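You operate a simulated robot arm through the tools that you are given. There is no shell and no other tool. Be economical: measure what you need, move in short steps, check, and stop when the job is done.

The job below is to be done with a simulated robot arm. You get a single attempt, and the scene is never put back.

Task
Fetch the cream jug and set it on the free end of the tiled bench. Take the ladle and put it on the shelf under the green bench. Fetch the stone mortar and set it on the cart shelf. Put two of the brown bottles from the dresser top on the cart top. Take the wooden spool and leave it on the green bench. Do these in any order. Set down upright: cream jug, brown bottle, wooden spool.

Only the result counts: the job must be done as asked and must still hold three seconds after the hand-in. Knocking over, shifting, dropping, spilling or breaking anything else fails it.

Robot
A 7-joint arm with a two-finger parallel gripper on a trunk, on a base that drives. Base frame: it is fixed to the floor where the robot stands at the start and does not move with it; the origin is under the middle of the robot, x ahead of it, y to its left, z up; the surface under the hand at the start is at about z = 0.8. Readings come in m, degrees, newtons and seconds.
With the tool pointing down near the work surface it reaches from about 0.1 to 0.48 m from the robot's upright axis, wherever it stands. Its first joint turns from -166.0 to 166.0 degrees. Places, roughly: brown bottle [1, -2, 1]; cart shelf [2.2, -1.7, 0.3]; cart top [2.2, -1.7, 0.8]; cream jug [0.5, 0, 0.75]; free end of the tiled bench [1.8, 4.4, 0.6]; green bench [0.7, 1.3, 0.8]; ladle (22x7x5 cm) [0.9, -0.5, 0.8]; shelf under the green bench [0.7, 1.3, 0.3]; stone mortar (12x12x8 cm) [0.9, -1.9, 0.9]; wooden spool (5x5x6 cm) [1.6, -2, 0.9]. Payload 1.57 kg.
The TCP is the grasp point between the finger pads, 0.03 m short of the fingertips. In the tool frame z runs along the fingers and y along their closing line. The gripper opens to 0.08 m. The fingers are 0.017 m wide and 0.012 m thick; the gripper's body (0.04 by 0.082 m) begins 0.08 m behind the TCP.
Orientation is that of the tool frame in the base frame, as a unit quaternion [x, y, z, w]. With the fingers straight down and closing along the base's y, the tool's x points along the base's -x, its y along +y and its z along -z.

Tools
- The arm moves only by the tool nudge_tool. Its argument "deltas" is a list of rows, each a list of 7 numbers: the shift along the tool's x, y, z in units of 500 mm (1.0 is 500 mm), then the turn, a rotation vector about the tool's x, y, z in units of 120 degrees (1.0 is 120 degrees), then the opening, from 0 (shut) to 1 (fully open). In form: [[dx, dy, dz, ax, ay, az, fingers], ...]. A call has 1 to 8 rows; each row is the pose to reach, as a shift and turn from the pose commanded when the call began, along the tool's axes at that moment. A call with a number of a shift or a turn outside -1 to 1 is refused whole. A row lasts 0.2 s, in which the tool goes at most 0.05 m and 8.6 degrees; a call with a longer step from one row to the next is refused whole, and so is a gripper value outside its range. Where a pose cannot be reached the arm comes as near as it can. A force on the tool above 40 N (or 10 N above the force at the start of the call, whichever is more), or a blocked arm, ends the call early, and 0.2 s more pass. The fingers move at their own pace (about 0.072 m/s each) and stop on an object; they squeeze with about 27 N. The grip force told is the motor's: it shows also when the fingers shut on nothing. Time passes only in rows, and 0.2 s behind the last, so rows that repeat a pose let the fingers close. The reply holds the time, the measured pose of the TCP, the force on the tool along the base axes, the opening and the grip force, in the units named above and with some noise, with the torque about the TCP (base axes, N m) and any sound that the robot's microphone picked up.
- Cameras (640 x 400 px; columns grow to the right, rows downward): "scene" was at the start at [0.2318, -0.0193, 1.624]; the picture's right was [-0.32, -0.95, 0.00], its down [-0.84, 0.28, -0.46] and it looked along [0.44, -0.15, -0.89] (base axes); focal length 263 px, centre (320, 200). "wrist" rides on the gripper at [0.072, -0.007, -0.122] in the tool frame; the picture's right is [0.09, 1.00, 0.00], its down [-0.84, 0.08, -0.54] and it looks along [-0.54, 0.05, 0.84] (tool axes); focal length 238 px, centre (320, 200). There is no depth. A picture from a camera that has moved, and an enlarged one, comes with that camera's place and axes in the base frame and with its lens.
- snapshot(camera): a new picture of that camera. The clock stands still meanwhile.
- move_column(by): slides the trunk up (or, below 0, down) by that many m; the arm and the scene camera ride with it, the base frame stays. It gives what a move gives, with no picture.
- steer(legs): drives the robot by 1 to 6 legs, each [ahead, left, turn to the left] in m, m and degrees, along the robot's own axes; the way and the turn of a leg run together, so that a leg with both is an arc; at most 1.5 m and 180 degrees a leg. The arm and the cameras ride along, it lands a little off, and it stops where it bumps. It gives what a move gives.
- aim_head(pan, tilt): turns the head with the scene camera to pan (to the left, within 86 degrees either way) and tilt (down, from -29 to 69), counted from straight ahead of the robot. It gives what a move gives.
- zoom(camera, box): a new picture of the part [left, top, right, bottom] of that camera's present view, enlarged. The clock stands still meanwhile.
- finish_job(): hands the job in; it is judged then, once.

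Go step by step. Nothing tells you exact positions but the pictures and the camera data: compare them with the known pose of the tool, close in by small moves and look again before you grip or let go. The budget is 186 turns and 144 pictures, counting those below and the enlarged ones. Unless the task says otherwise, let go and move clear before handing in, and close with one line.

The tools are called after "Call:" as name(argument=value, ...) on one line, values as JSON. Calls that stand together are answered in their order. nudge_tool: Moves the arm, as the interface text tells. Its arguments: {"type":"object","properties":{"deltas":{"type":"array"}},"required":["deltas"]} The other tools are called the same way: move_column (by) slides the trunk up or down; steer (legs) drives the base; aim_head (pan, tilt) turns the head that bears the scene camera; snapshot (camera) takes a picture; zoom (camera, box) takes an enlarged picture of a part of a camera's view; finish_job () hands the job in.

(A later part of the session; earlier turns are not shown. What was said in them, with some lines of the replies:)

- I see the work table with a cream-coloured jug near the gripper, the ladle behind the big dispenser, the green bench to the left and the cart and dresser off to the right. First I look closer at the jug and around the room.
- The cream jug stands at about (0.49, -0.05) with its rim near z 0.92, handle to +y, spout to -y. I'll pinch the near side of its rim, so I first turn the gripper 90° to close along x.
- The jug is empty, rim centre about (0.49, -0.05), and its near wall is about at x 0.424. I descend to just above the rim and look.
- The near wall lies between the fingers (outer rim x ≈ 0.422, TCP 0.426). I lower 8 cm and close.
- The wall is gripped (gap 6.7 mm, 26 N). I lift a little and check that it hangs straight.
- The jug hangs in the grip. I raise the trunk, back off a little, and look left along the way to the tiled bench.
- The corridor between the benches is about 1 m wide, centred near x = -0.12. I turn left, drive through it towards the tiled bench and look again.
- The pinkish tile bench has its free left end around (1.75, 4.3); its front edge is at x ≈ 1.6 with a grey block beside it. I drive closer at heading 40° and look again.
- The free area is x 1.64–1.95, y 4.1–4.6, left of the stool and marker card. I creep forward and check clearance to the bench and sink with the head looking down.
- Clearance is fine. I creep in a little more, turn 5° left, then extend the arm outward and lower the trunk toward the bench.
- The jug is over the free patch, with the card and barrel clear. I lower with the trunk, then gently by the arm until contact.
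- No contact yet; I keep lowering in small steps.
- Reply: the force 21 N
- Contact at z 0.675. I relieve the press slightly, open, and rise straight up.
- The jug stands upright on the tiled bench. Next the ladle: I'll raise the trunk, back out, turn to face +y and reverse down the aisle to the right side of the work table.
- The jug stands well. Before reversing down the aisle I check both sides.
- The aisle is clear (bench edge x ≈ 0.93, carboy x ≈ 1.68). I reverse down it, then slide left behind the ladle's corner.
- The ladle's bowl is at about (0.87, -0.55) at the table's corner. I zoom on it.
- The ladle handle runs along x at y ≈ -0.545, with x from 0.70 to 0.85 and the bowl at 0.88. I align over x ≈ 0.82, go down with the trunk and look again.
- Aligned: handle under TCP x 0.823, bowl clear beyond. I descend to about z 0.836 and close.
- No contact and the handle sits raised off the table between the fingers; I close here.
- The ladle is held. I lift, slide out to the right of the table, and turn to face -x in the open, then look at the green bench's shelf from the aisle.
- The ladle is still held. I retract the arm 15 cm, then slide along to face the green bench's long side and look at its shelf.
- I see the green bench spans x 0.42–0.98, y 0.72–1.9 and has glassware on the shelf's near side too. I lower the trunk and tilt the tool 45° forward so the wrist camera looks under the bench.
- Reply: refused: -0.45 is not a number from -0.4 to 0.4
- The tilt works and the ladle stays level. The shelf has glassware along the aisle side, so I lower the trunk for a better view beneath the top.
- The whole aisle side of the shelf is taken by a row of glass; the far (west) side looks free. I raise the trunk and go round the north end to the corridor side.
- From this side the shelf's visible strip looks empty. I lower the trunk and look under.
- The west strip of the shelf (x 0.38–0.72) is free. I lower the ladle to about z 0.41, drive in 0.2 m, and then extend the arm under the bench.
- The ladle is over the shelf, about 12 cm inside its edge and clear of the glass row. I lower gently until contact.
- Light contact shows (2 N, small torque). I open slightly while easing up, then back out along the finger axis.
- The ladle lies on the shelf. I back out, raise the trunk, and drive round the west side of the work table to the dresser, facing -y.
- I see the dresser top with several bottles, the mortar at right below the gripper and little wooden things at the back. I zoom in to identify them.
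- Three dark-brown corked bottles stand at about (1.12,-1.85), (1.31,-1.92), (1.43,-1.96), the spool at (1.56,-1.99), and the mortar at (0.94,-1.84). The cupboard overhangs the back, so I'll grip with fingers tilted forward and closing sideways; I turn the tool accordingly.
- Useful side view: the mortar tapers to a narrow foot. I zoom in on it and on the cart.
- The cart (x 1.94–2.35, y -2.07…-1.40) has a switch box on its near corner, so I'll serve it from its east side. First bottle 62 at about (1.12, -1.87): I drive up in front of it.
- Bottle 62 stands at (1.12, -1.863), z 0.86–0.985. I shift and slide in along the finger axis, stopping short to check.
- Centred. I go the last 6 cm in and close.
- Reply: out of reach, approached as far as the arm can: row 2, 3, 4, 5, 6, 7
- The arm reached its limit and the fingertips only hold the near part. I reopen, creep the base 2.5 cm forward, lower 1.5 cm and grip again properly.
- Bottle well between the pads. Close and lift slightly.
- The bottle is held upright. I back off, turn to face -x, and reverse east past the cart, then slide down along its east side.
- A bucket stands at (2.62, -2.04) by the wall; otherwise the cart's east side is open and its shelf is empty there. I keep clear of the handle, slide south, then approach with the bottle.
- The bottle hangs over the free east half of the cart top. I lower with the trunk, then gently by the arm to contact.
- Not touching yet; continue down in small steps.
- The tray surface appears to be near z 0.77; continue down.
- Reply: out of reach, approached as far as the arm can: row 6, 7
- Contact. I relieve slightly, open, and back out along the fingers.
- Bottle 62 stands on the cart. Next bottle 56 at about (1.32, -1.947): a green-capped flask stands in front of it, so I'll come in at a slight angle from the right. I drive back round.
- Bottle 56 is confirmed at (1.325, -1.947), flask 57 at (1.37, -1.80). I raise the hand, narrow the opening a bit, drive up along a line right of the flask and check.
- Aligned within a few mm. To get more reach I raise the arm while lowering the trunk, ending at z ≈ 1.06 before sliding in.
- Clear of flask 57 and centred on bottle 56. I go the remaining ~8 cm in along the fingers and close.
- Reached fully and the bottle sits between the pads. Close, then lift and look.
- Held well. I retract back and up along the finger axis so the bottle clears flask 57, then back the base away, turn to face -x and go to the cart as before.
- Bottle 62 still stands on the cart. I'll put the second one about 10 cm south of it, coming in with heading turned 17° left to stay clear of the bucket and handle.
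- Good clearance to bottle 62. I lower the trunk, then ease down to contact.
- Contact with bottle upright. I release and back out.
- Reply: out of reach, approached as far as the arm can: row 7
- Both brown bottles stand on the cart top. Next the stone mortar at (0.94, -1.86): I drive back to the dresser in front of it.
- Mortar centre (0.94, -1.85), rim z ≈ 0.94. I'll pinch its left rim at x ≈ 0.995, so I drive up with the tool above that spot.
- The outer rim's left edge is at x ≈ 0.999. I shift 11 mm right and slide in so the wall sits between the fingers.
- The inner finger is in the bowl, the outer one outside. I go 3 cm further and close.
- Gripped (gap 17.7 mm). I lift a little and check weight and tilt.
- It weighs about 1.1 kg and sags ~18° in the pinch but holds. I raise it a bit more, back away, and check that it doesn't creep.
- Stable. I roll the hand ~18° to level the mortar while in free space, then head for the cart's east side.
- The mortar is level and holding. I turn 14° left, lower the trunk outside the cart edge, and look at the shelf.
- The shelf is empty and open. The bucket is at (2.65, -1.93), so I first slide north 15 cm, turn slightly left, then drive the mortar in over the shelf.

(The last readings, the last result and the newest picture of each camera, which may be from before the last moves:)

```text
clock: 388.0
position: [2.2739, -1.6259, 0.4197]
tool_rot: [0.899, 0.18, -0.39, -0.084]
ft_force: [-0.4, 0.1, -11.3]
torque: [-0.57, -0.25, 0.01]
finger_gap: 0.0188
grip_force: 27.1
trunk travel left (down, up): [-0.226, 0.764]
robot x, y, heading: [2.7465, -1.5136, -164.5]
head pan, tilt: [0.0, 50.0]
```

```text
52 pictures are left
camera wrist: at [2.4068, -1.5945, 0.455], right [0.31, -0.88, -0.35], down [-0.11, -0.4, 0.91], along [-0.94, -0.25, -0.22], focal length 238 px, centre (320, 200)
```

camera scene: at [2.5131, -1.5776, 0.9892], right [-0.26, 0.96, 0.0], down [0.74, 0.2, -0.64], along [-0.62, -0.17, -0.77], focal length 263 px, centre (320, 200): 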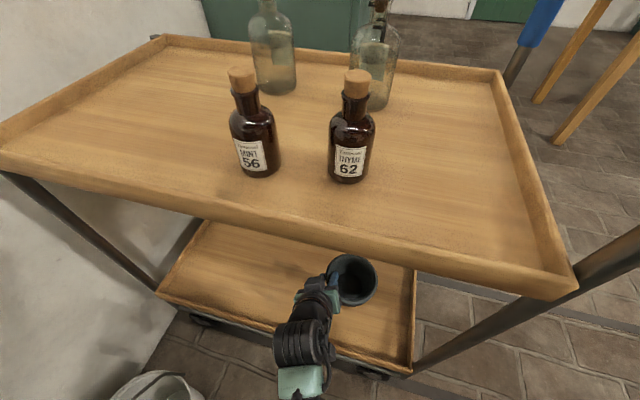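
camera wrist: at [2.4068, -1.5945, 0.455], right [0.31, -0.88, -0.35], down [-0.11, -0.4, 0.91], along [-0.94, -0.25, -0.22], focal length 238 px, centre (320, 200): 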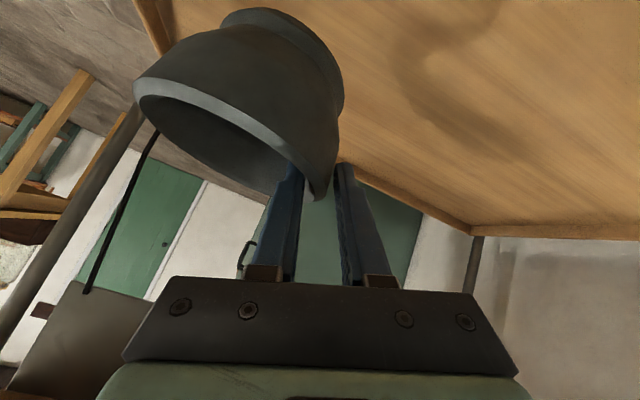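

The mortar is over the shelf with margin all round. I lower with the trunk first, then by the arm until contact.

Call:
move_column(by=-0.05)

Call:
nudge_tool(deltas=[[0.0067, 0.0029, 0.0068, 0, 0, 0, 0], [0.0134, 0.0058, 0.0136, 0, 0, 0, 0], [0.02, 0.0087, 0.0204, 0, 0, 0, 0], [0.027, 0.0116, 0.0272, 0, 0, 0, 0], [0.0335, 0.0145, 0.034, 0, 0, 0, 0], [0.04, 0.0174, 0.0408, 0, 0, 0, 0]])

Call:
snapshot(camera="wrist")

```text
clock: 388.9
position: [2.2751, -1.6255, 0.369]
tool_rot: [0.899, 0.179, -0.39, -0.083]
ft_force: [0.3, -0.7, -11.8]
torque: [-0.56, -0.25, 0.01]
finger_gap: 0.0192
grip_force: 27.2
trunk travel left (down, up): [-0.176, 0.814]
robot x, y, heading: [2.7519, -1.5102, -164.6]
head pan, tilt: [0.0, 50.0]
```

```text
clock: 390.3
position: [2.2748, -1.626, 0.3397]
tool_rot: [0.899, 0.18, -0.389, -0.084]
ft_force: [-0.5, -1.1, -11.5]
torque: [-0.52, -0.23, 0.02]
finger_gap: 0.019
grip_force: 26.7
trunk travel left (down, up): [-0.176, 0.814]
robot x, y, heading: [2.7502, -1.5129, -164.6]
head pan, tilt: [0.0, 50.0]
```

```text
51 pictures are left
camera wrist: at [2.4069, -1.5947, 0.3741], right [0.31, -0.88, -0.35], down [-0.11, -0.4, 0.91], along [-0.94, -0.25, -0.23], focal length 238 px, centre (320, 200)
```

wrist: 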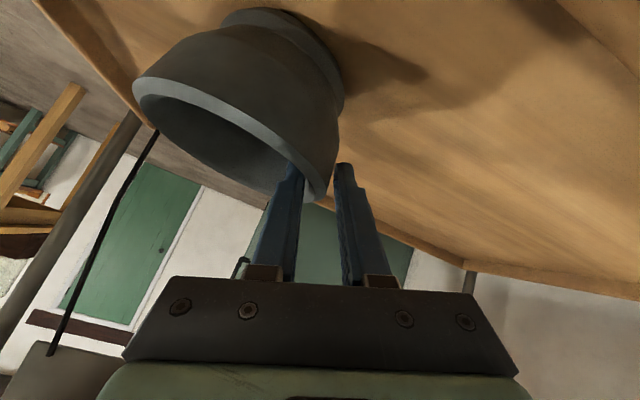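

Continue lowering.

Call:
nudge_tool(deltas=[[0.0067, 0.0029, 0.0068, 0, 0, 0, 0], [0.0134, 0.0058, 0.0136, 0, 0, 0, 0], [0.02, 0.0087, 0.0204, 0, 0, 0, 0], [0.027, 0.0116, 0.0272, 0, 0, 0, 0], [0.0335, 0.0145, 0.034, 0, 0, 0, 0], [0.04, 0.0174, 0.0408, 0, 0, 0, 0], [0.0467, 0.0203, 0.0476, 0, 0, 0, 0]])

Call:
snapshot(camera="wrist")

```text
clock: 391.4
position: [2.2689, -1.6281, 0.3288]
tool_rot: [0.894, 0.178, -0.403, -0.085]
ft_force: [7.7, 2.2, 11.5]
torque: [-0.2, -0.52, -0.05]
finger_gap: 0.0183
grip_force: 26.5
trunk travel left (down, up): [-0.176, 0.814]
robot x, y, heading: [2.7507, -1.5138, -164.6]
head pan, tilt: [0.0, 50.0]
stopped in row 5: the force on the tool passed its limit at 46 N (the readings are from after the stop); the commanded pose is now the measured one
```

```text
50 pictures are left
camera wrist: at [2.4023, -1.5955, 0.3608], right [0.31, -0.88, -0.36], down [-0.08, -0.4, 0.91], along [-0.95, -0.25, -0.2], focal length 238 px, centre (320, 200)
```

wrist: 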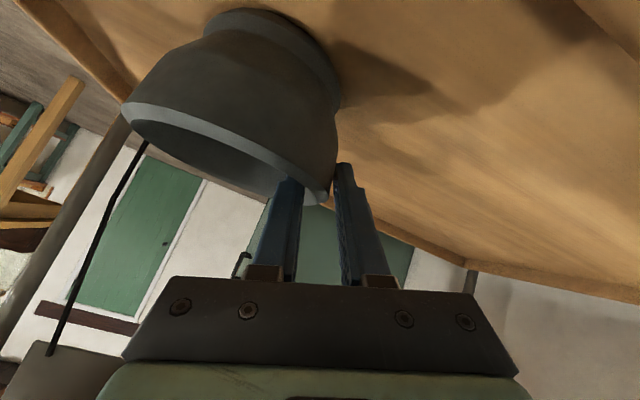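

The mortar rests on the shelf. I open the fingers and retract along their axis.

Call:
nudge_tool(deltas=[[-0.003, -0.001, -0.003, 0, 0, 0, 0], [-0.003, -0.001, -0.003, 0, 0, 0, 0.35], [-0.003, -0.001, -0.003, 0, 0, 0, 0.6], [-0.003, -0.001, -0.003, 0, 0, 0, 0.6], [-0.003, -0.001, -0.04, 0, 0, 0, 0.6], [-0.003, -0.001, -0.1, 0, 0, 0, 0.6], [-0.003, -0.001, -0.16, 0, 0, 0, 0.6]])

Call:
snapshot(camera="wrist")

Call:
snapshot(camera="scene")

```text
clock: 393.0
position: [2.3299, -1.6282, 0.3799]
tool_rot: [0.895, 0.18, -0.4, -0.084]
ft_force: [-0.3, 0.1, 0.4]
torque: [0.01, -0.01, 0.01]
finger_gap: 0.0478
grip_force: 0.0
trunk travel left (down, up): [-0.176, 0.814]
robot x, y, heading: [2.7496, -1.5144, -164.8]
head pan, tilt: [0.0, 50.0]
```

```text
49 pictures are left
camera wrist: at [2.4627, -1.5958, 0.4125], right [0.31, -0.88, -0.36], down [-0.09, -0.4, 0.91], along [-0.95, -0.25, -0.2], focal length 238 px, centre (320, 200)
```

wrist: 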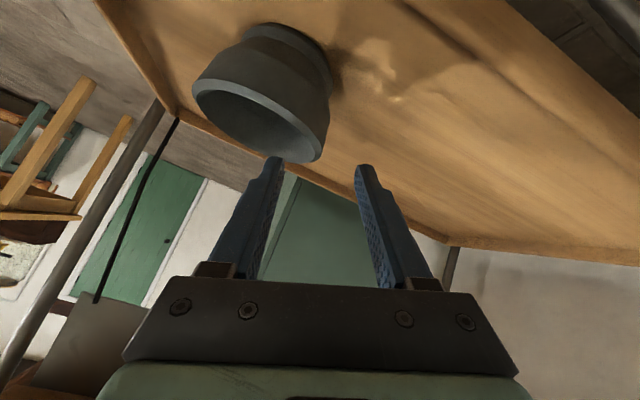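

```text
48 pictures are left
camera scene: at [2.5138, -1.5775, 0.9394], right [-0.26, 0.96, 0.0], down [0.74, 0.2, -0.64], along [-0.62, -0.17, -0.77], focal length 263 px, centre (320, 200)
```

scene: 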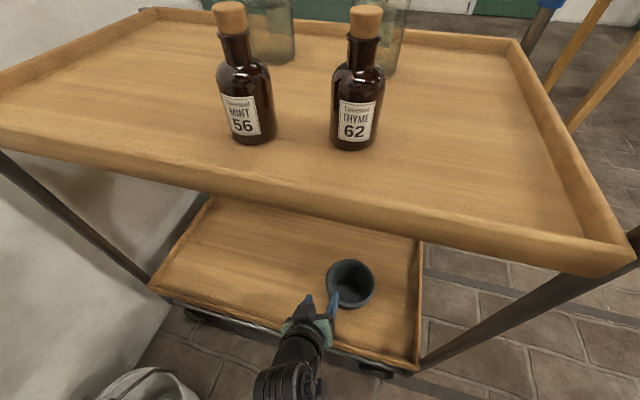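

The mortar stands on the cart shelf. Last: the spool at (1.587, -2.008). I back out, level the hand, raise the trunk and go round to the dresser's left part.

Call:
steer(legs=[[-0.3, 0, 0]])

Call:
nudge_tool(deltas=[[0, 0, 0, -0.035, 0, 0.035, 0.87], [0, 0, 0, -0.07, 0, 0.07, 0.87], [0, 0, 0, -0.1, 0, 0.1, 0.87], [0, 0, 0, -0.1, 0, 0.1, 0.87]])

Call:
move_column(by=0.4)

Call:
move_column(by=0.3)

Call:
steer(legs=[[0, 0, -15], [0, -0.42, 0], [1.42, 0, 0], [0, 0, 87]])

Call:
aim_head(pan=0, tilt=45)

Call:
snapshot(camera="scene")

Call:
snapshot(camera="wrist")

```text
clock: 395.1
position: [2.6185, -1.5493, 0.3803]
tool_rot: [0.895, 0.179, -0.4, -0.084]
ft_force: [-0.7, -0.5, -0.5]
torque: [-0.02, 0.01, -0.01]
finger_gap: 0.0481
grip_force: 0.1
trunk travel left (down, up): [-0.176, 0.814]
robot x, y, heading: [3.04, -1.4337, -164.7]
head pan, tilt: [0.0, 50.0]
```

```text
clock: 396.1
position: [2.6189, -1.5481, 0.3803]
tool_rot: [0.912, 0.125, -0.386, 0.052]
ft_force: [-0.5, -0.6, 0.4]
torque: [-0.01, -0.01, 0.01]
finger_gap: 0.0695
grip_force: 0.1
trunk travel left (down, up): [-0.176, 0.814]
robot x, y, heading: [3.0349, -1.431, -164.8]
head pan, tilt: [0.0, 50.0]
```

```text
clock: 399.9
position: [2.619, -1.5487, 0.7798]
tool_rot: [0.913, 0.124, -0.386, 0.051]
ft_force: [0.6, 0.0, -0.7]
torque: [0.0, -0.01, 0.01]
finger_gap: 0.0696
grip_force: 0.0
trunk travel left (down, up): [-0.576, 0.414]
robot x, y, heading: [3.0393, -1.4309, -165.1]
head pan, tilt: [0.0, 50.0]
```

```text
clock: 402.9
position: [2.6188, -1.5481, 1.0809]
tool_rot: [0.912, 0.125, -0.387, 0.051]
ft_force: [0.7, -0.2, -1.1]
torque: [0.03, -0.02, 0.03]
finger_gap: 0.0697
grip_force: 0.1
trunk travel left (down, up): [-0.876, 0.114]
robot x, y, heading: [3.0405, -1.438, -164.9]
head pan, tilt: [0.0, 50.0]
```

```text
clock: 416.9
position: [1.5587, -1.425, 1.0802]
tool_rot: [0.677, 0.625, -0.287, 0.264]
ft_force: [0.5, -0.1, -0.3]
torque: [0.0, 0.01, -0.01]
finger_gap: 0.0696
grip_force: 0.1
trunk travel left (down, up): [-0.876, 0.114]
robot x, y, heading: [1.5968, -0.993, -94.9]
head pan, tilt: [0.0, 50.0]
```

```text
clock: 417.5
position: [1.5571, -1.4253, 1.0797]
tool_rot: [0.677, 0.624, -0.288, 0.262]
ft_force: [0.5, 0.7, 0.0]
torque: [0.01, 0.03, 0.0]
finger_gap: 0.0697
grip_force: 0.0
trunk travel left (down, up): [-0.876, 0.114]
robot x, y, heading: [1.5993, -0.9924, -94.9]
head pan, tilt: [0.0, 45.0]
```

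```text
47 pictures are left
camera scene: at [1.5756, -1.2405, 1.6463], right [-1.0, 0.09, 0.0], down [0.06, 0.7, -0.71], along [-0.06, -0.7, -0.71], focal length 263 px, centre (320, 200)
```

scene: 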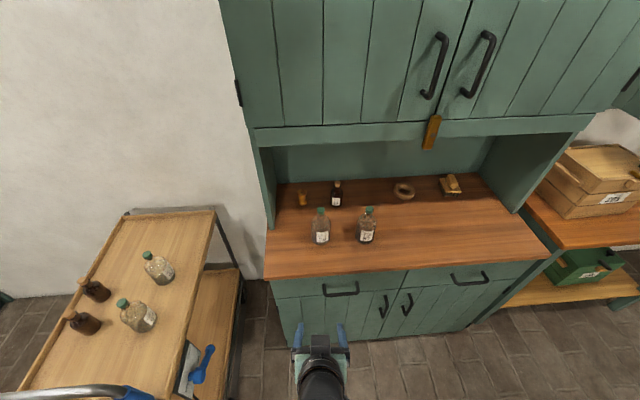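

```text
46 pictures are left
camera wrist: at [1.5614, -1.2885, 1.112], right [1.0, -0.02, -0.07], down [0.06, -0.2, 0.98], along [-0.03, -0.98, -0.2], focal length 238 px, centre (320, 200)
```

wrist: 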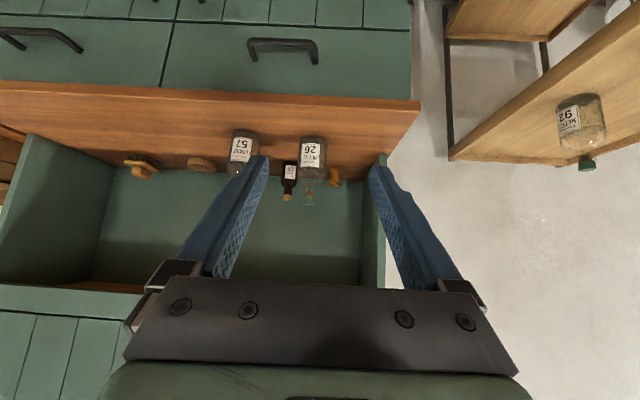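

Spool at (1.582, -1.998), flask 26 at (1.52, -1.81) in front of it to the right. I lift the hand above the flask, drive up, and adjust the trunk for reach.

Call:
nudge_tool(deltas=[[-0.05, 0, -0.05, 0, 0, 0, 0.87], [-0.1, 0, -0.1, 0, 0, 0, 0.87], [-0.15, 0, -0.15, 0, 0, 0, 0.87], [-0.17, 0, -0.17, 0, 0, 0, 0.87]])

Call:
steer(legs=[[0.2, 0.06, 1], [0.225, 0, 0]])

Call:
move_column(by=-0.1)

Call:
snapshot(camera="wrist")

Call:
aim_head(pan=0, tilt=65)

Call:
snapshot(camera="scene")

```text
clock: 418.5
position: [1.556, -1.4231, 1.2001]
tool_rot: [0.676, 0.625, -0.287, 0.264]
ft_force: [-1.0, 0.3, 0.2]
torque: [0.0, 0.01, -0.01]
finger_gap: 0.0692
grip_force: 0.1
trunk travel left (down, up): [-0.876, 0.114]
robot x, y, heading: [1.5948, -0.9913, -94.7]
head pan, tilt: [0.0, 45.0]
```

```text
clock: 421.5
position: [1.5874, -1.8515, 1.1997]
tool_rot: [0.674, 0.628, -0.286, 0.265]
ft_force: [-0.3, 0.4, 0.1]
torque: [-0.01, -0.01, 0.01]
finger_gap: 0.07
grip_force: 0.2
trunk travel left (down, up): [-0.876, 0.114]
robot x, y, heading: [1.6228, -1.417, -94.4]
head pan, tilt: [0.0, 45.0]
```

```text
clock: 422.8
position: [1.5881, -1.8528, 1.1003]
tool_rot: [0.674, 0.628, -0.286, 0.265]
ft_force: [-0.3, 0.4, 0.6]
torque: [0.0, 0.0, 0.01]
finger_gap: 0.0695
grip_force: 0.0
trunk travel left (down, up): [-0.776, 0.214]
robot x, y, heading: [1.6241, -1.418, -94.4]
head pan, tilt: [0.0, 45.0]
```

```text
45 pictures are left
camera wrist: at [1.5901, -1.7143, 1.1315], right [1.0, -0.01, -0.07], down [0.07, -0.2, 0.98], along [-0.02, -0.98, -0.2], focal length 238 px, centre (320, 200)
```

wrist: 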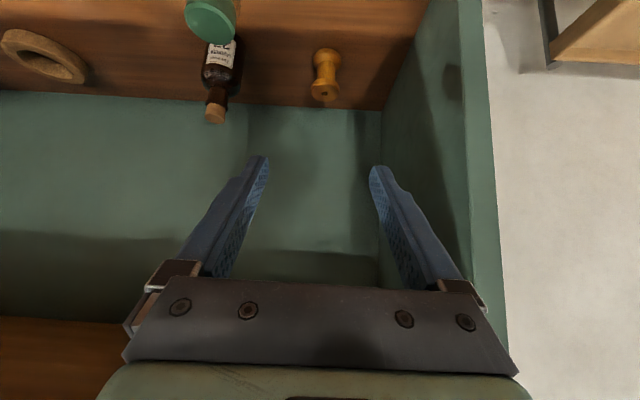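

```text
clock: 423.6
position: [1.5877, -1.8506, 1.0994]
tool_rot: [0.674, 0.627, -0.287, 0.265]
ft_force: [0.2, -0.2, -1.3]
torque: [-0.01, 0.03, 0.01]
finger_gap: 0.0695
grip_force: 0.0
trunk travel left (down, up): [-0.776, 0.214]
robot x, y, heading: [1.6216, -1.4181, -94.5]
head pan, tilt: [0.0, 65.0]
```

```text
44 pictures are left
camera scene: at [1.6063, -1.6477, 1.5214], right [-1.0, 0.08, 0.0], down [0.07, 0.9, -0.42], along [-0.03, -0.42, -0.91], focal length 263 px, centre (320, 200)
```

scene: 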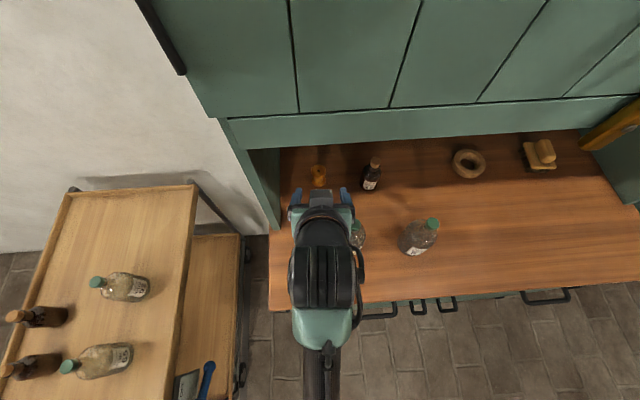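

Spool aligned straight ahead (lateral error ~1 mm). I slide in along the finger axis most of the way and look.

Call:
nudge_tool(deltas=[[0, 0, 0.08, 0, 0, 0, 0.87], [0, 0, 0.16, 0, 0, 0, 0.87], [0, 0, 0.24, 0, 0, 0, 0.87], [0, 0, 0.32, 0, 0, 0, 0.87], [0, 0, 0.32, 0, 0, 0, 0.87]])

Call:
snapshot(camera="wrist")

Call:
snapshot(camera="scene")

```text
clock: 424.8
position: [1.5794, -1.9663, 0.9885]
tool_rot: [0.673, 0.628, -0.287, 0.265]
ft_force: [0.7, 0.0, 1.1]
torque: [-0.01, -0.01, 0.01]
finger_gap: 0.0698
grip_force: 0.1
trunk travel left (down, up): [-0.776, 0.214]
robot x, y, heading: [1.6227, -1.418, -94.7]
head pan, tilt: [0.0, 65.0]
```

```text
43 pictures are left
camera wrist: at [1.5819, -1.8287, 1.02], right [1.0, -0.01, -0.07], down [0.07, -0.2, 0.98], along [-0.02, -0.98, -0.2], focal length 238 px, centre (320, 200)
```

wrist: 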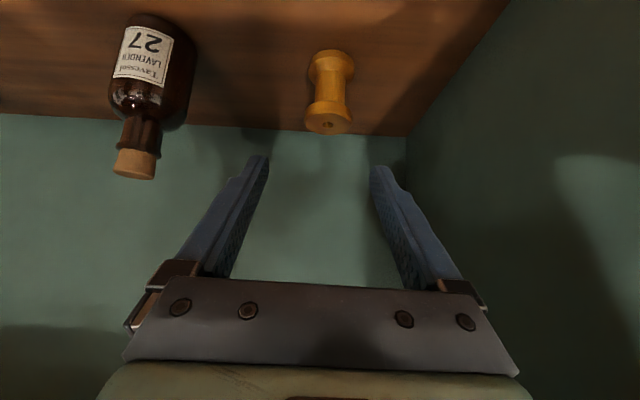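

```text
42 pictures are left
camera scene: at [1.6063, -1.6471, 1.5214], right [-1.0, 0.08, 0.0], down [0.07, 0.9, -0.42], along [-0.03, -0.42, -0.91], focal length 263 px, centre (320, 200)
```

scene: 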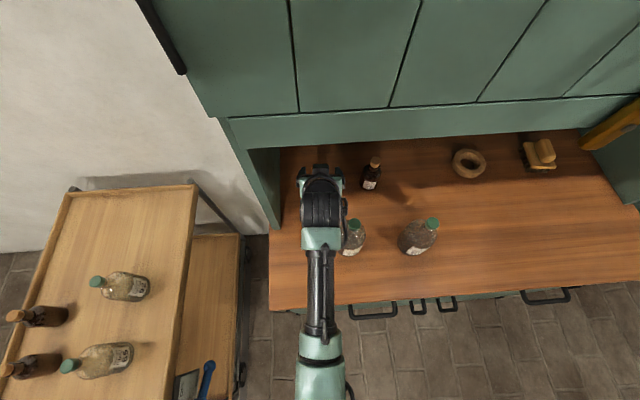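

The spool is at (1.577, -2.005), z 0.86–0.92, well centred. I go down around it and stop before closing.

Call:
nudge_tool(deltas=[[0.03, 0, 0.06, 0, 0, 0, 0.87], [0.06, 0, 0.12, 0, 0, 0, 0.87], [0.083, 0, 0.168, 0, 0, 0, 0.87], [0.083, 0, 0.168, 0, 0, 0, 0.87]])

Call:
snapshot(camera="wrist")

```text
clock: 425.8
position: [1.5783, -1.9981, 0.899]
tool_rot: [0.674, 0.627, -0.286, 0.265]
ft_force: [-0.5, 0.3, -0.1]
torque: [0.01, -0.01, 0.01]
finger_gap: 0.0695
grip_force: 0.0
trunk travel left (down, up): [-0.776, 0.214]
robot x, y, heading: [1.6233, -1.4201, -94.4]
head pan, tilt: [0.0, 65.0]
```

```text
41 pictures are left
camera wrist: at [1.5797, -1.8619, 0.9306], right [1.0, -0.01, -0.07], down [0.07, -0.2, 0.98], along [-0.02, -0.98, -0.2], focal length 238 px, centre (320, 200)
```

wrist: 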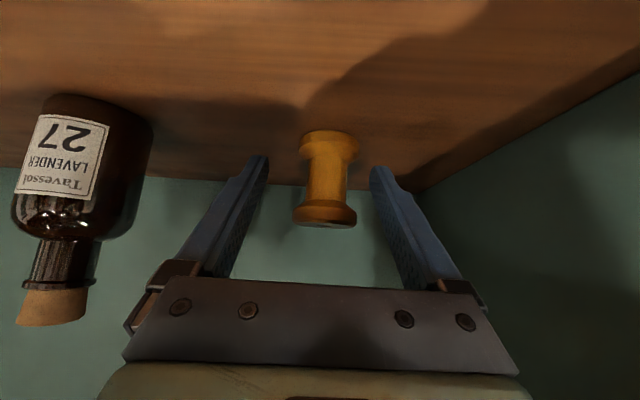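

The fingers straddle the spool's waist. Close and lift.

Call:
nudge_tool(deltas=[[0, 0, 0, 0, 0, 0, 0.4], [0, 0, 0, 0, 0, 0, 0], [0, 0, 0, 0, 0, 0, 0], [0, 0, 0, 0, 0, 0, 0], [0, 0, 0, 0, 0, 0, 0]])

Call:
nudge_tool(deltas=[[-0.015, 0, -0.015, 0, 0, 0, 0], [-0.035, 0, -0.035, 0, 0, 0, 0], [-0.055, 0, -0.055, 0, 0, 0, 0]])

Call:
snapshot(camera="wrist")

```text
clock: 427.0
position: [1.5785, -1.9984, 0.8981]
tool_rot: [0.673, 0.629, -0.285, 0.266]
ft_force: [-0.5, 0.6, -0.4]
torque: [0.03, 0.0, 0.0]
finger_gap: 0.0249
grip_force: 27.1
trunk travel left (down, up): [-0.776, 0.214]
robot x, y, heading: [1.6212, -1.42, -94.4]
head pan, tilt: [0.0, 65.0]
```

```text
clock: 427.8
position: [1.5782, -1.9964, 0.9404]
tool_rot: [0.673, 0.629, -0.286, 0.266]
ft_force: [0.4, -0.3, -0.5]
torque: [-0.01, 0.03, -0.01]
finger_gap: 0.0248
grip_force: 26.4
trunk travel left (down, up): [-0.776, 0.214]
robot x, y, heading: [1.6229, -1.4199, -94.6]
head pan, tilt: [0.0, 65.0]
```

```text
40 pictures are left
camera wrist: at [1.5802, -1.8601, 0.9719], right [1.0, -0.01, -0.07], down [0.07, -0.2, 0.98], along [-0.02, -0.98, -0.2], focal length 238 px, centre (320, 200)
```

wrist: 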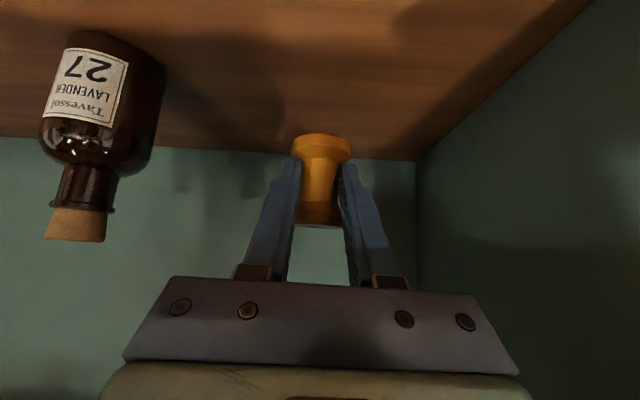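

Spool held upright. I retract back and up over the flask, then drive out, turn to face -x and go up the aisle to the green bench.

Call:
nudge_tool(deltas=[[0, 0, -0.08, 0, 0, 0, 0], [0, 0, -0.16, 0, 0, 0, 0], [0, 0, -0.24, 0, 0, 0, 0], [0, 0, -0.32, 0, 0, 0, 0], [0, 0, -0.4, 0, 0, 0, 0], [0, 0, -0.4, 0, 0, 0, 0]])

Call:
steer(legs=[[-0.42, 0, 0], [0, 0, -86], [0.13, 0, 0], [0, -1.15, 0], [0, -1.05, 0]])

Call:
aim_head(pan=0, tilt=50)

Call:
snapshot(camera="scene")

Call:
snapshot(camera="wrist")

```text
clock: 429.2
position: [1.5857, -1.8527, 1.0791]
tool_rot: [0.674, 0.628, -0.286, 0.264]
ft_force: [0.3, 0.2, 0.1]
torque: [0.02, -0.03, -0.01]
finger_gap: 0.0249
grip_force: 26.9
trunk travel left (down, up): [-0.776, 0.214]
robot x, y, heading: [1.6203, -1.4143, -94.3]
head pan, tilt: [0.0, 65.0]
```

```text
clock: 446.8
position: [1.1022, 1.1986, 1.078]
tool_rot: [0.921, 0.0, -0.39, -0.002]
ft_force: [-0.6, -0.2, 0.4]
torque: [0.02, -0.02, 0.02]
finger_gap: 0.0243
grip_force: 26.9
trunk travel left (down, up): [-0.776, 0.214]
robot x, y, heading: [1.5377, 1.1964, 179.6]
head pan, tilt: [0.0, 65.0]
```

```text
clock: 447.6
position: [1.1036, 1.1992, 1.0794]
tool_rot: [0.921, 0.001, -0.389, -0.001]
ft_force: [0.0, -0.8, -0.5]
torque: [0.02, 0.0, -0.02]
finger_gap: 0.0242
grip_force: 27.1
trunk travel left (down, up): [-0.776, 0.214]
robot x, y, heading: [1.5389, 1.1938, 179.8]
head pan, tilt: [0.0, 50.0]
```

```text
39 pictures are left
camera scene: at [1.2922, 1.1969, 1.5394], right [0.0, 1.0, 0.0], down [0.77, 0.0, -0.64], along [-0.64, 0.0, -0.77], focal length 263 px, centre (320, 200)
```

scene: 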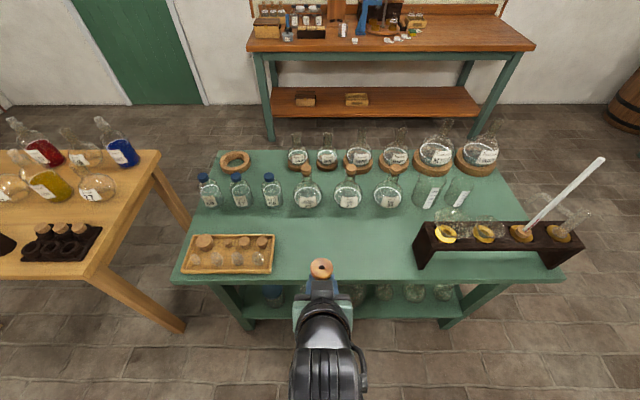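

```text
38 pictures are left
camera wrist: at [1.2391, 1.2059, 1.11], right [0.07, -1.0, -0.07], down [-0.19, -0.08, 0.98], along [-0.98, -0.05, -0.2], focal length 238 px, centre (320, 200)
```

wrist: 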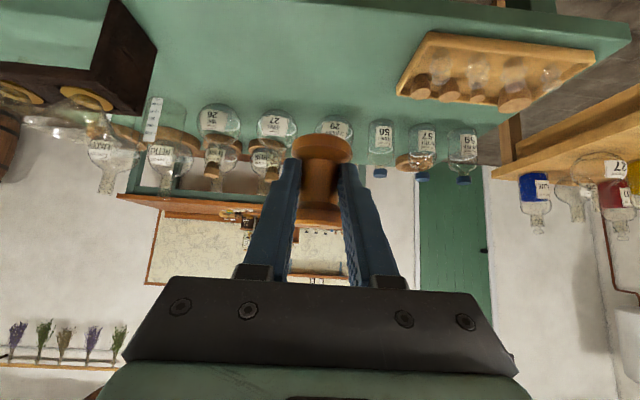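

The free patch on the green bench around (0.86, 1.2) is between the cork tray and the wooden rack. I drive in 0.2 m, extend, and lower.

Call:
steer(legs=[[0.2, 0, 0]])

Call:
nudge_tool(deltas=[[-0.03, 0, 0.03, 0, 0, 0, 0], [-0.06, 0, 0.06, 0, 0, 0, 0], [-0.06, 0, 0.06, 0, 0, 0, 0]])

Call:
move_column(by=-0.19)

Call:
snapshot(camera="wrist")

Call:
snapshot(camera="scene")

```text
clock: 449.1
position: [0.9034, 1.2011, 1.0781]
tool_rot: [0.921, 0.0, -0.39, -0.001]
ft_force: [0.4, -0.2, 0.1]
torque: [0.0, -0.03, 0.01]
finger_gap: 0.0242
grip_force: 26.9
trunk travel left (down, up): [-0.776, 0.214]
robot x, y, heading: [1.3409, 1.1958, 179.7]
head pan, tilt: [0.0, 50.0]
```

```text
clock: 449.9
position: [0.8608, 1.2013, 1.0796]
tool_rot: [0.921, 0.0, -0.389, -0.001]
ft_force: [1.0, 0.1, -0.9]
torque: [0.01, 0.03, 0.0]
finger_gap: 0.0245
grip_force: 26.9
trunk travel left (down, up): [-0.776, 0.214]
robot x, y, heading: [1.3431, 1.1969, 179.6]
head pan, tilt: [0.0, 50.0]
```

```text
clock: 452.0
position: [0.8611, 1.2014, 0.8896]
tool_rot: [0.921, 0.0, -0.391, -0.001]
ft_force: [-0.1, 0.5, -0.8]
torque: [-0.01, -0.03, -0.01]
finger_gap: 0.0245
grip_force: 26.3
trunk travel left (down, up): [-0.586, 0.404]
robot x, y, heading: [1.3392, 1.1941, 179.8]
head pan, tilt: [0.0, 50.0]
```

```text
37 pictures are left
camera wrist: at [0.9986, 1.2071, 0.9211], right [0.06, -1.0, -0.07], down [-0.19, -0.08, 0.98], along [-0.98, -0.05, -0.2], focal length 238 px, centre (320, 200)
```

wrist: 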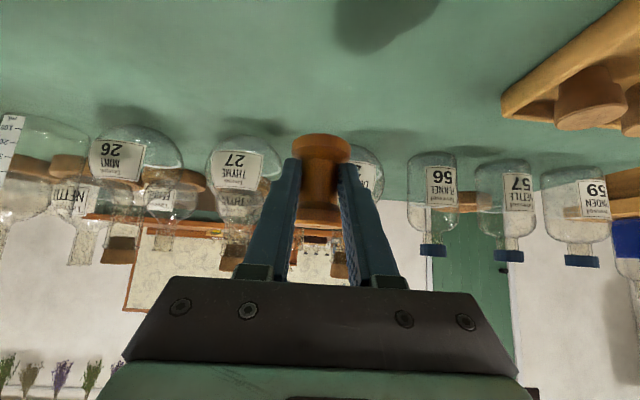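

```text
36 pictures are left
camera scene: at [1.0939, 1.1983, 1.3495], right [0.01, 1.0, 0.0], down [0.77, 0.0, -0.64], along [-0.64, 0.0, -0.77], focal length 263 px, centre (320, 200)
```

scene: 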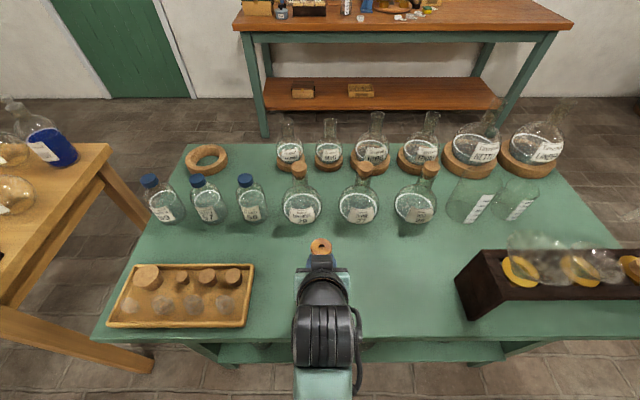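

Spool stands clear above the bench, flasks 8+ cm away. Lower gently to contact.

Call:
nudge_tool(deltas=[[0.014, 0, 0.014, 0, 0, 0, 0], [0.028, 0, 0.028, 0, 0, 0, 0], [0.042, 0, 0.042, 0, 0, 0, 0], [0.053, 0, 0.053, 0, 0, 0, 0], [0.06, 0, 0.06, 0, 0, 0, 0], [0.066, 0, 0.066, 0, 0, 0, 0], [0.072, 0, 0.072, 0, 0, 0, 0]])

Call:
snapshot(camera="wrist")

```text
clock: 453.6
position: [0.8606, 1.202, 0.8388]
tool_rot: [0.92, 0.0, -0.391, -0.001]
ft_force: [-1.0, 0.4, 0.0]
torque: [-0.01, 0.0, -0.02]
finger_gap: 0.0245
grip_force: 26.8
trunk travel left (down, up): [-0.586, 0.404]
robot x, y, heading: [1.3396, 1.1966, 179.7]
head pan, tilt: [0.0, 50.0]
```

```text
35 pictures are left
camera wrist: at [0.9976, 1.2067, 0.8703], right [0.06, -1.0, -0.07], down [-0.19, -0.08, 0.98], along [-0.98, -0.05, -0.2], focal length 238 px, centre (320, 200)
```

wrist: 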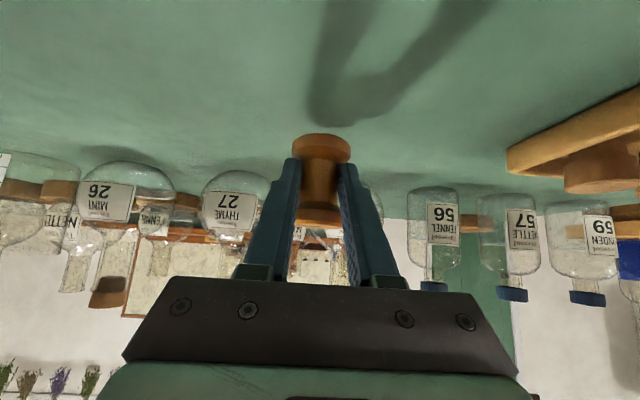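

Nearly down; continue in 3 mm steps.

Call:
nudge_tool(deltas=[[0.004, 0, 0.004, 0, 0, 0, 0], [0.008, 0, 0.008, 0, 0, 0, 0], [0.012, 0, 0.012, 0, 0, 0, 0], [0.016, 0, 0.016, 0, 0, 0, 0], [0.02, 0, 0.02, 0, 0, 0, 0]])

Call:
snapshot(camera="wrist")

```text
clock: 454.8
position: [0.8615, 1.2025, 0.8233]
tool_rot: [0.921, 0.0, -0.391, -0.001]
ft_force: [-0.7, 0.3, -0.2]
torque: [-0.01, 0.02, 0.05]
finger_gap: 0.0243
grip_force: 26.8
trunk travel left (down, up): [-0.586, 0.404]
robot x, y, heading: [1.3387, 1.1937, 180.0]
head pan, tilt: [0.0, 50.0]
```

```text
34 pictures are left
camera wrist: at [0.9978, 1.2069, 0.8562], right [0.06, -1.0, -0.07], down [-0.19, -0.08, 0.98], along [-0.98, -0.05, -0.2], focal length 238 px, centre (320, 200)
```

wrist: 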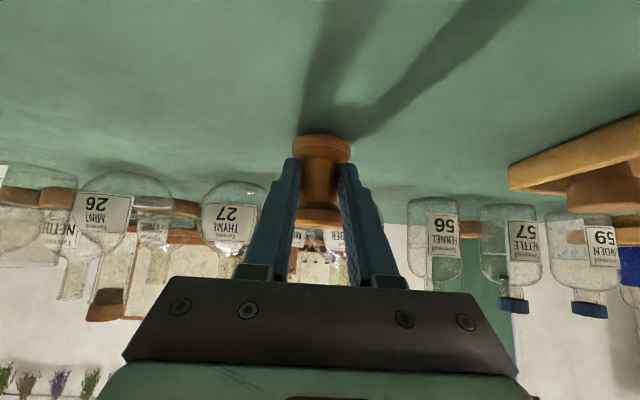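

Almost there; a few more small steps.

Call:
nudge_tool(deltas=[[0.003, 0, 0.003, 0, 0, 0, 0], [0.006, 0, 0.006, 0, 0, 0, 0], [0.009, 0, 0.009, 0, 0, 0, 0], [0.012, 0, 0.012, 0, 0, 0, 0], [0.015, 0, 0.015, 0, 0, 0, 0]])

Call:
snapshot(camera="wrist")

```text
clock: 456.0
position: [0.8595, 1.2021, 0.8179]
tool_rot: [0.919, 0.0, -0.395, -0.001]
ft_force: [4.0, -0.8, 18.7]
torque: [-0.06, 0.26, 0.03]
finger_gap: 0.0241
grip_force: 27.6
trunk travel left (down, up): [-0.586, 0.404]
robot x, y, heading: [1.3416, 1.1967, 179.7]
head pan, tilt: [0.0, 50.0]
```

```text
33 pictures are left
camera wrist: at [0.9968, 1.2073, 0.8482], right [0.06, -1.0, -0.07], down [-0.18, -0.08, 0.98], along [-0.98, -0.05, -0.19], focal length 238 px, centre (320, 200)
```

wrist: 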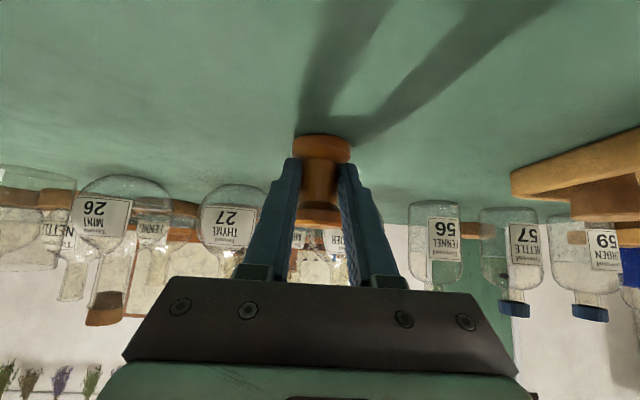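

Contact. I relieve the press, open and retreat along the fingers.

Call:
nudge_tool(deltas=[[-0.007, 0, -0.007, 0, 0, 0, 0], [-0.007, 0, -0.007, 0, 0, 0, 0.4], [-0.007, 0, -0.007, 0, 0, 0, 0.85], [-0.007, 0, -0.007, 0, 0, 0, 0.85], [-0.007, 0, -0.05, 0, 0, 0, 0.85], [-0.007, 0, -0.12, 0, 0, 0, 0.85], [-0.007, 0, -0.2, 0, 0, 0, 0.85]])

Call:
snapshot(camera="wrist")

```text
clock: 457.6
position: [0.9312, 1.2026, 0.8867]
tool_rot: [0.921, 0.0, -0.39, -0.001]
ft_force: [-0.4, -0.2, -0.4]
torque: [0.02, -0.01, -0.01]
finger_gap: 0.0681
grip_force: 0.0
trunk travel left (down, up): [-0.586, 0.404]
robot x, y, heading: [1.3388, 1.1983, 179.8]
head pan, tilt: [0.0, 50.0]
```

```text
32 pictures are left
camera wrist: at [1.0687, 1.2082, 0.9186], right [0.06, -1.0, -0.07], down [-0.19, -0.08, 0.98], along [-0.98, -0.05, -0.2], focal length 238 px, centre (320, 200)
```

wrist: 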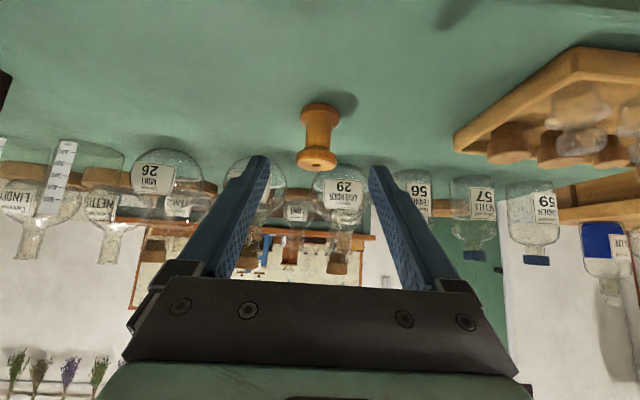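

The spool stands upright on the green bench. I back the base away and take a final look.

Call:
steer(legs=[[-0.12, 0, 0]])

Call:
snapshot(camera="scene")

```text
clock: 458.9
position: [1.0518, 1.2025, 0.8863]
tool_rot: [0.921, 0.001, -0.391, -0.001]
ft_force: [-0.6, -0.3, -0.5]
torque: [0.0, -0.02, 0.0]
finger_gap: 0.0683
grip_force: 0.1
trunk travel left (down, up): [-0.586, 0.404]
robot x, y, heading: [1.4565, 1.1963, 179.6]
head pan, tilt: [0.0, 50.0]
```

```text
31 pictures are left
camera scene: at [1.2147, 1.1976, 1.3497], right [0.01, 1.0, 0.0], down [0.77, 0.0, -0.64], along [-0.64, 0.0, -0.77], focal length 263 px, centre (320, 200)
```

scene: 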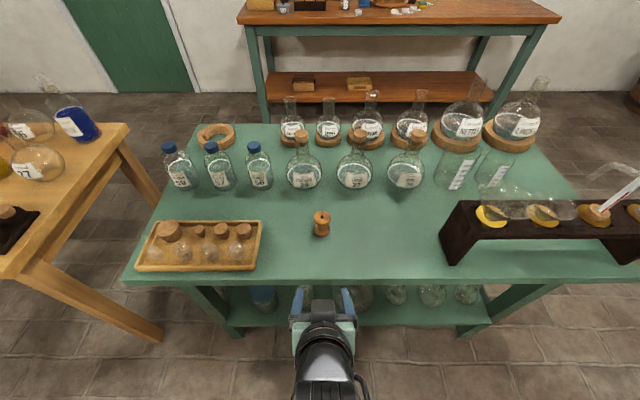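

Everything is in place: the spool stands on the green bench and the hand is clear, so I hand in.

Call:
finish_job()

```text
The job is handed in.
```

All five items were moved as asked and the job is handed in: the jug on the tiled bench, the ladle on the green bench's shelf, the mortar on the cart shelf, two brown bottles on the cart top and the spool on the green bench. I saw nothing else knocked over or shifted.
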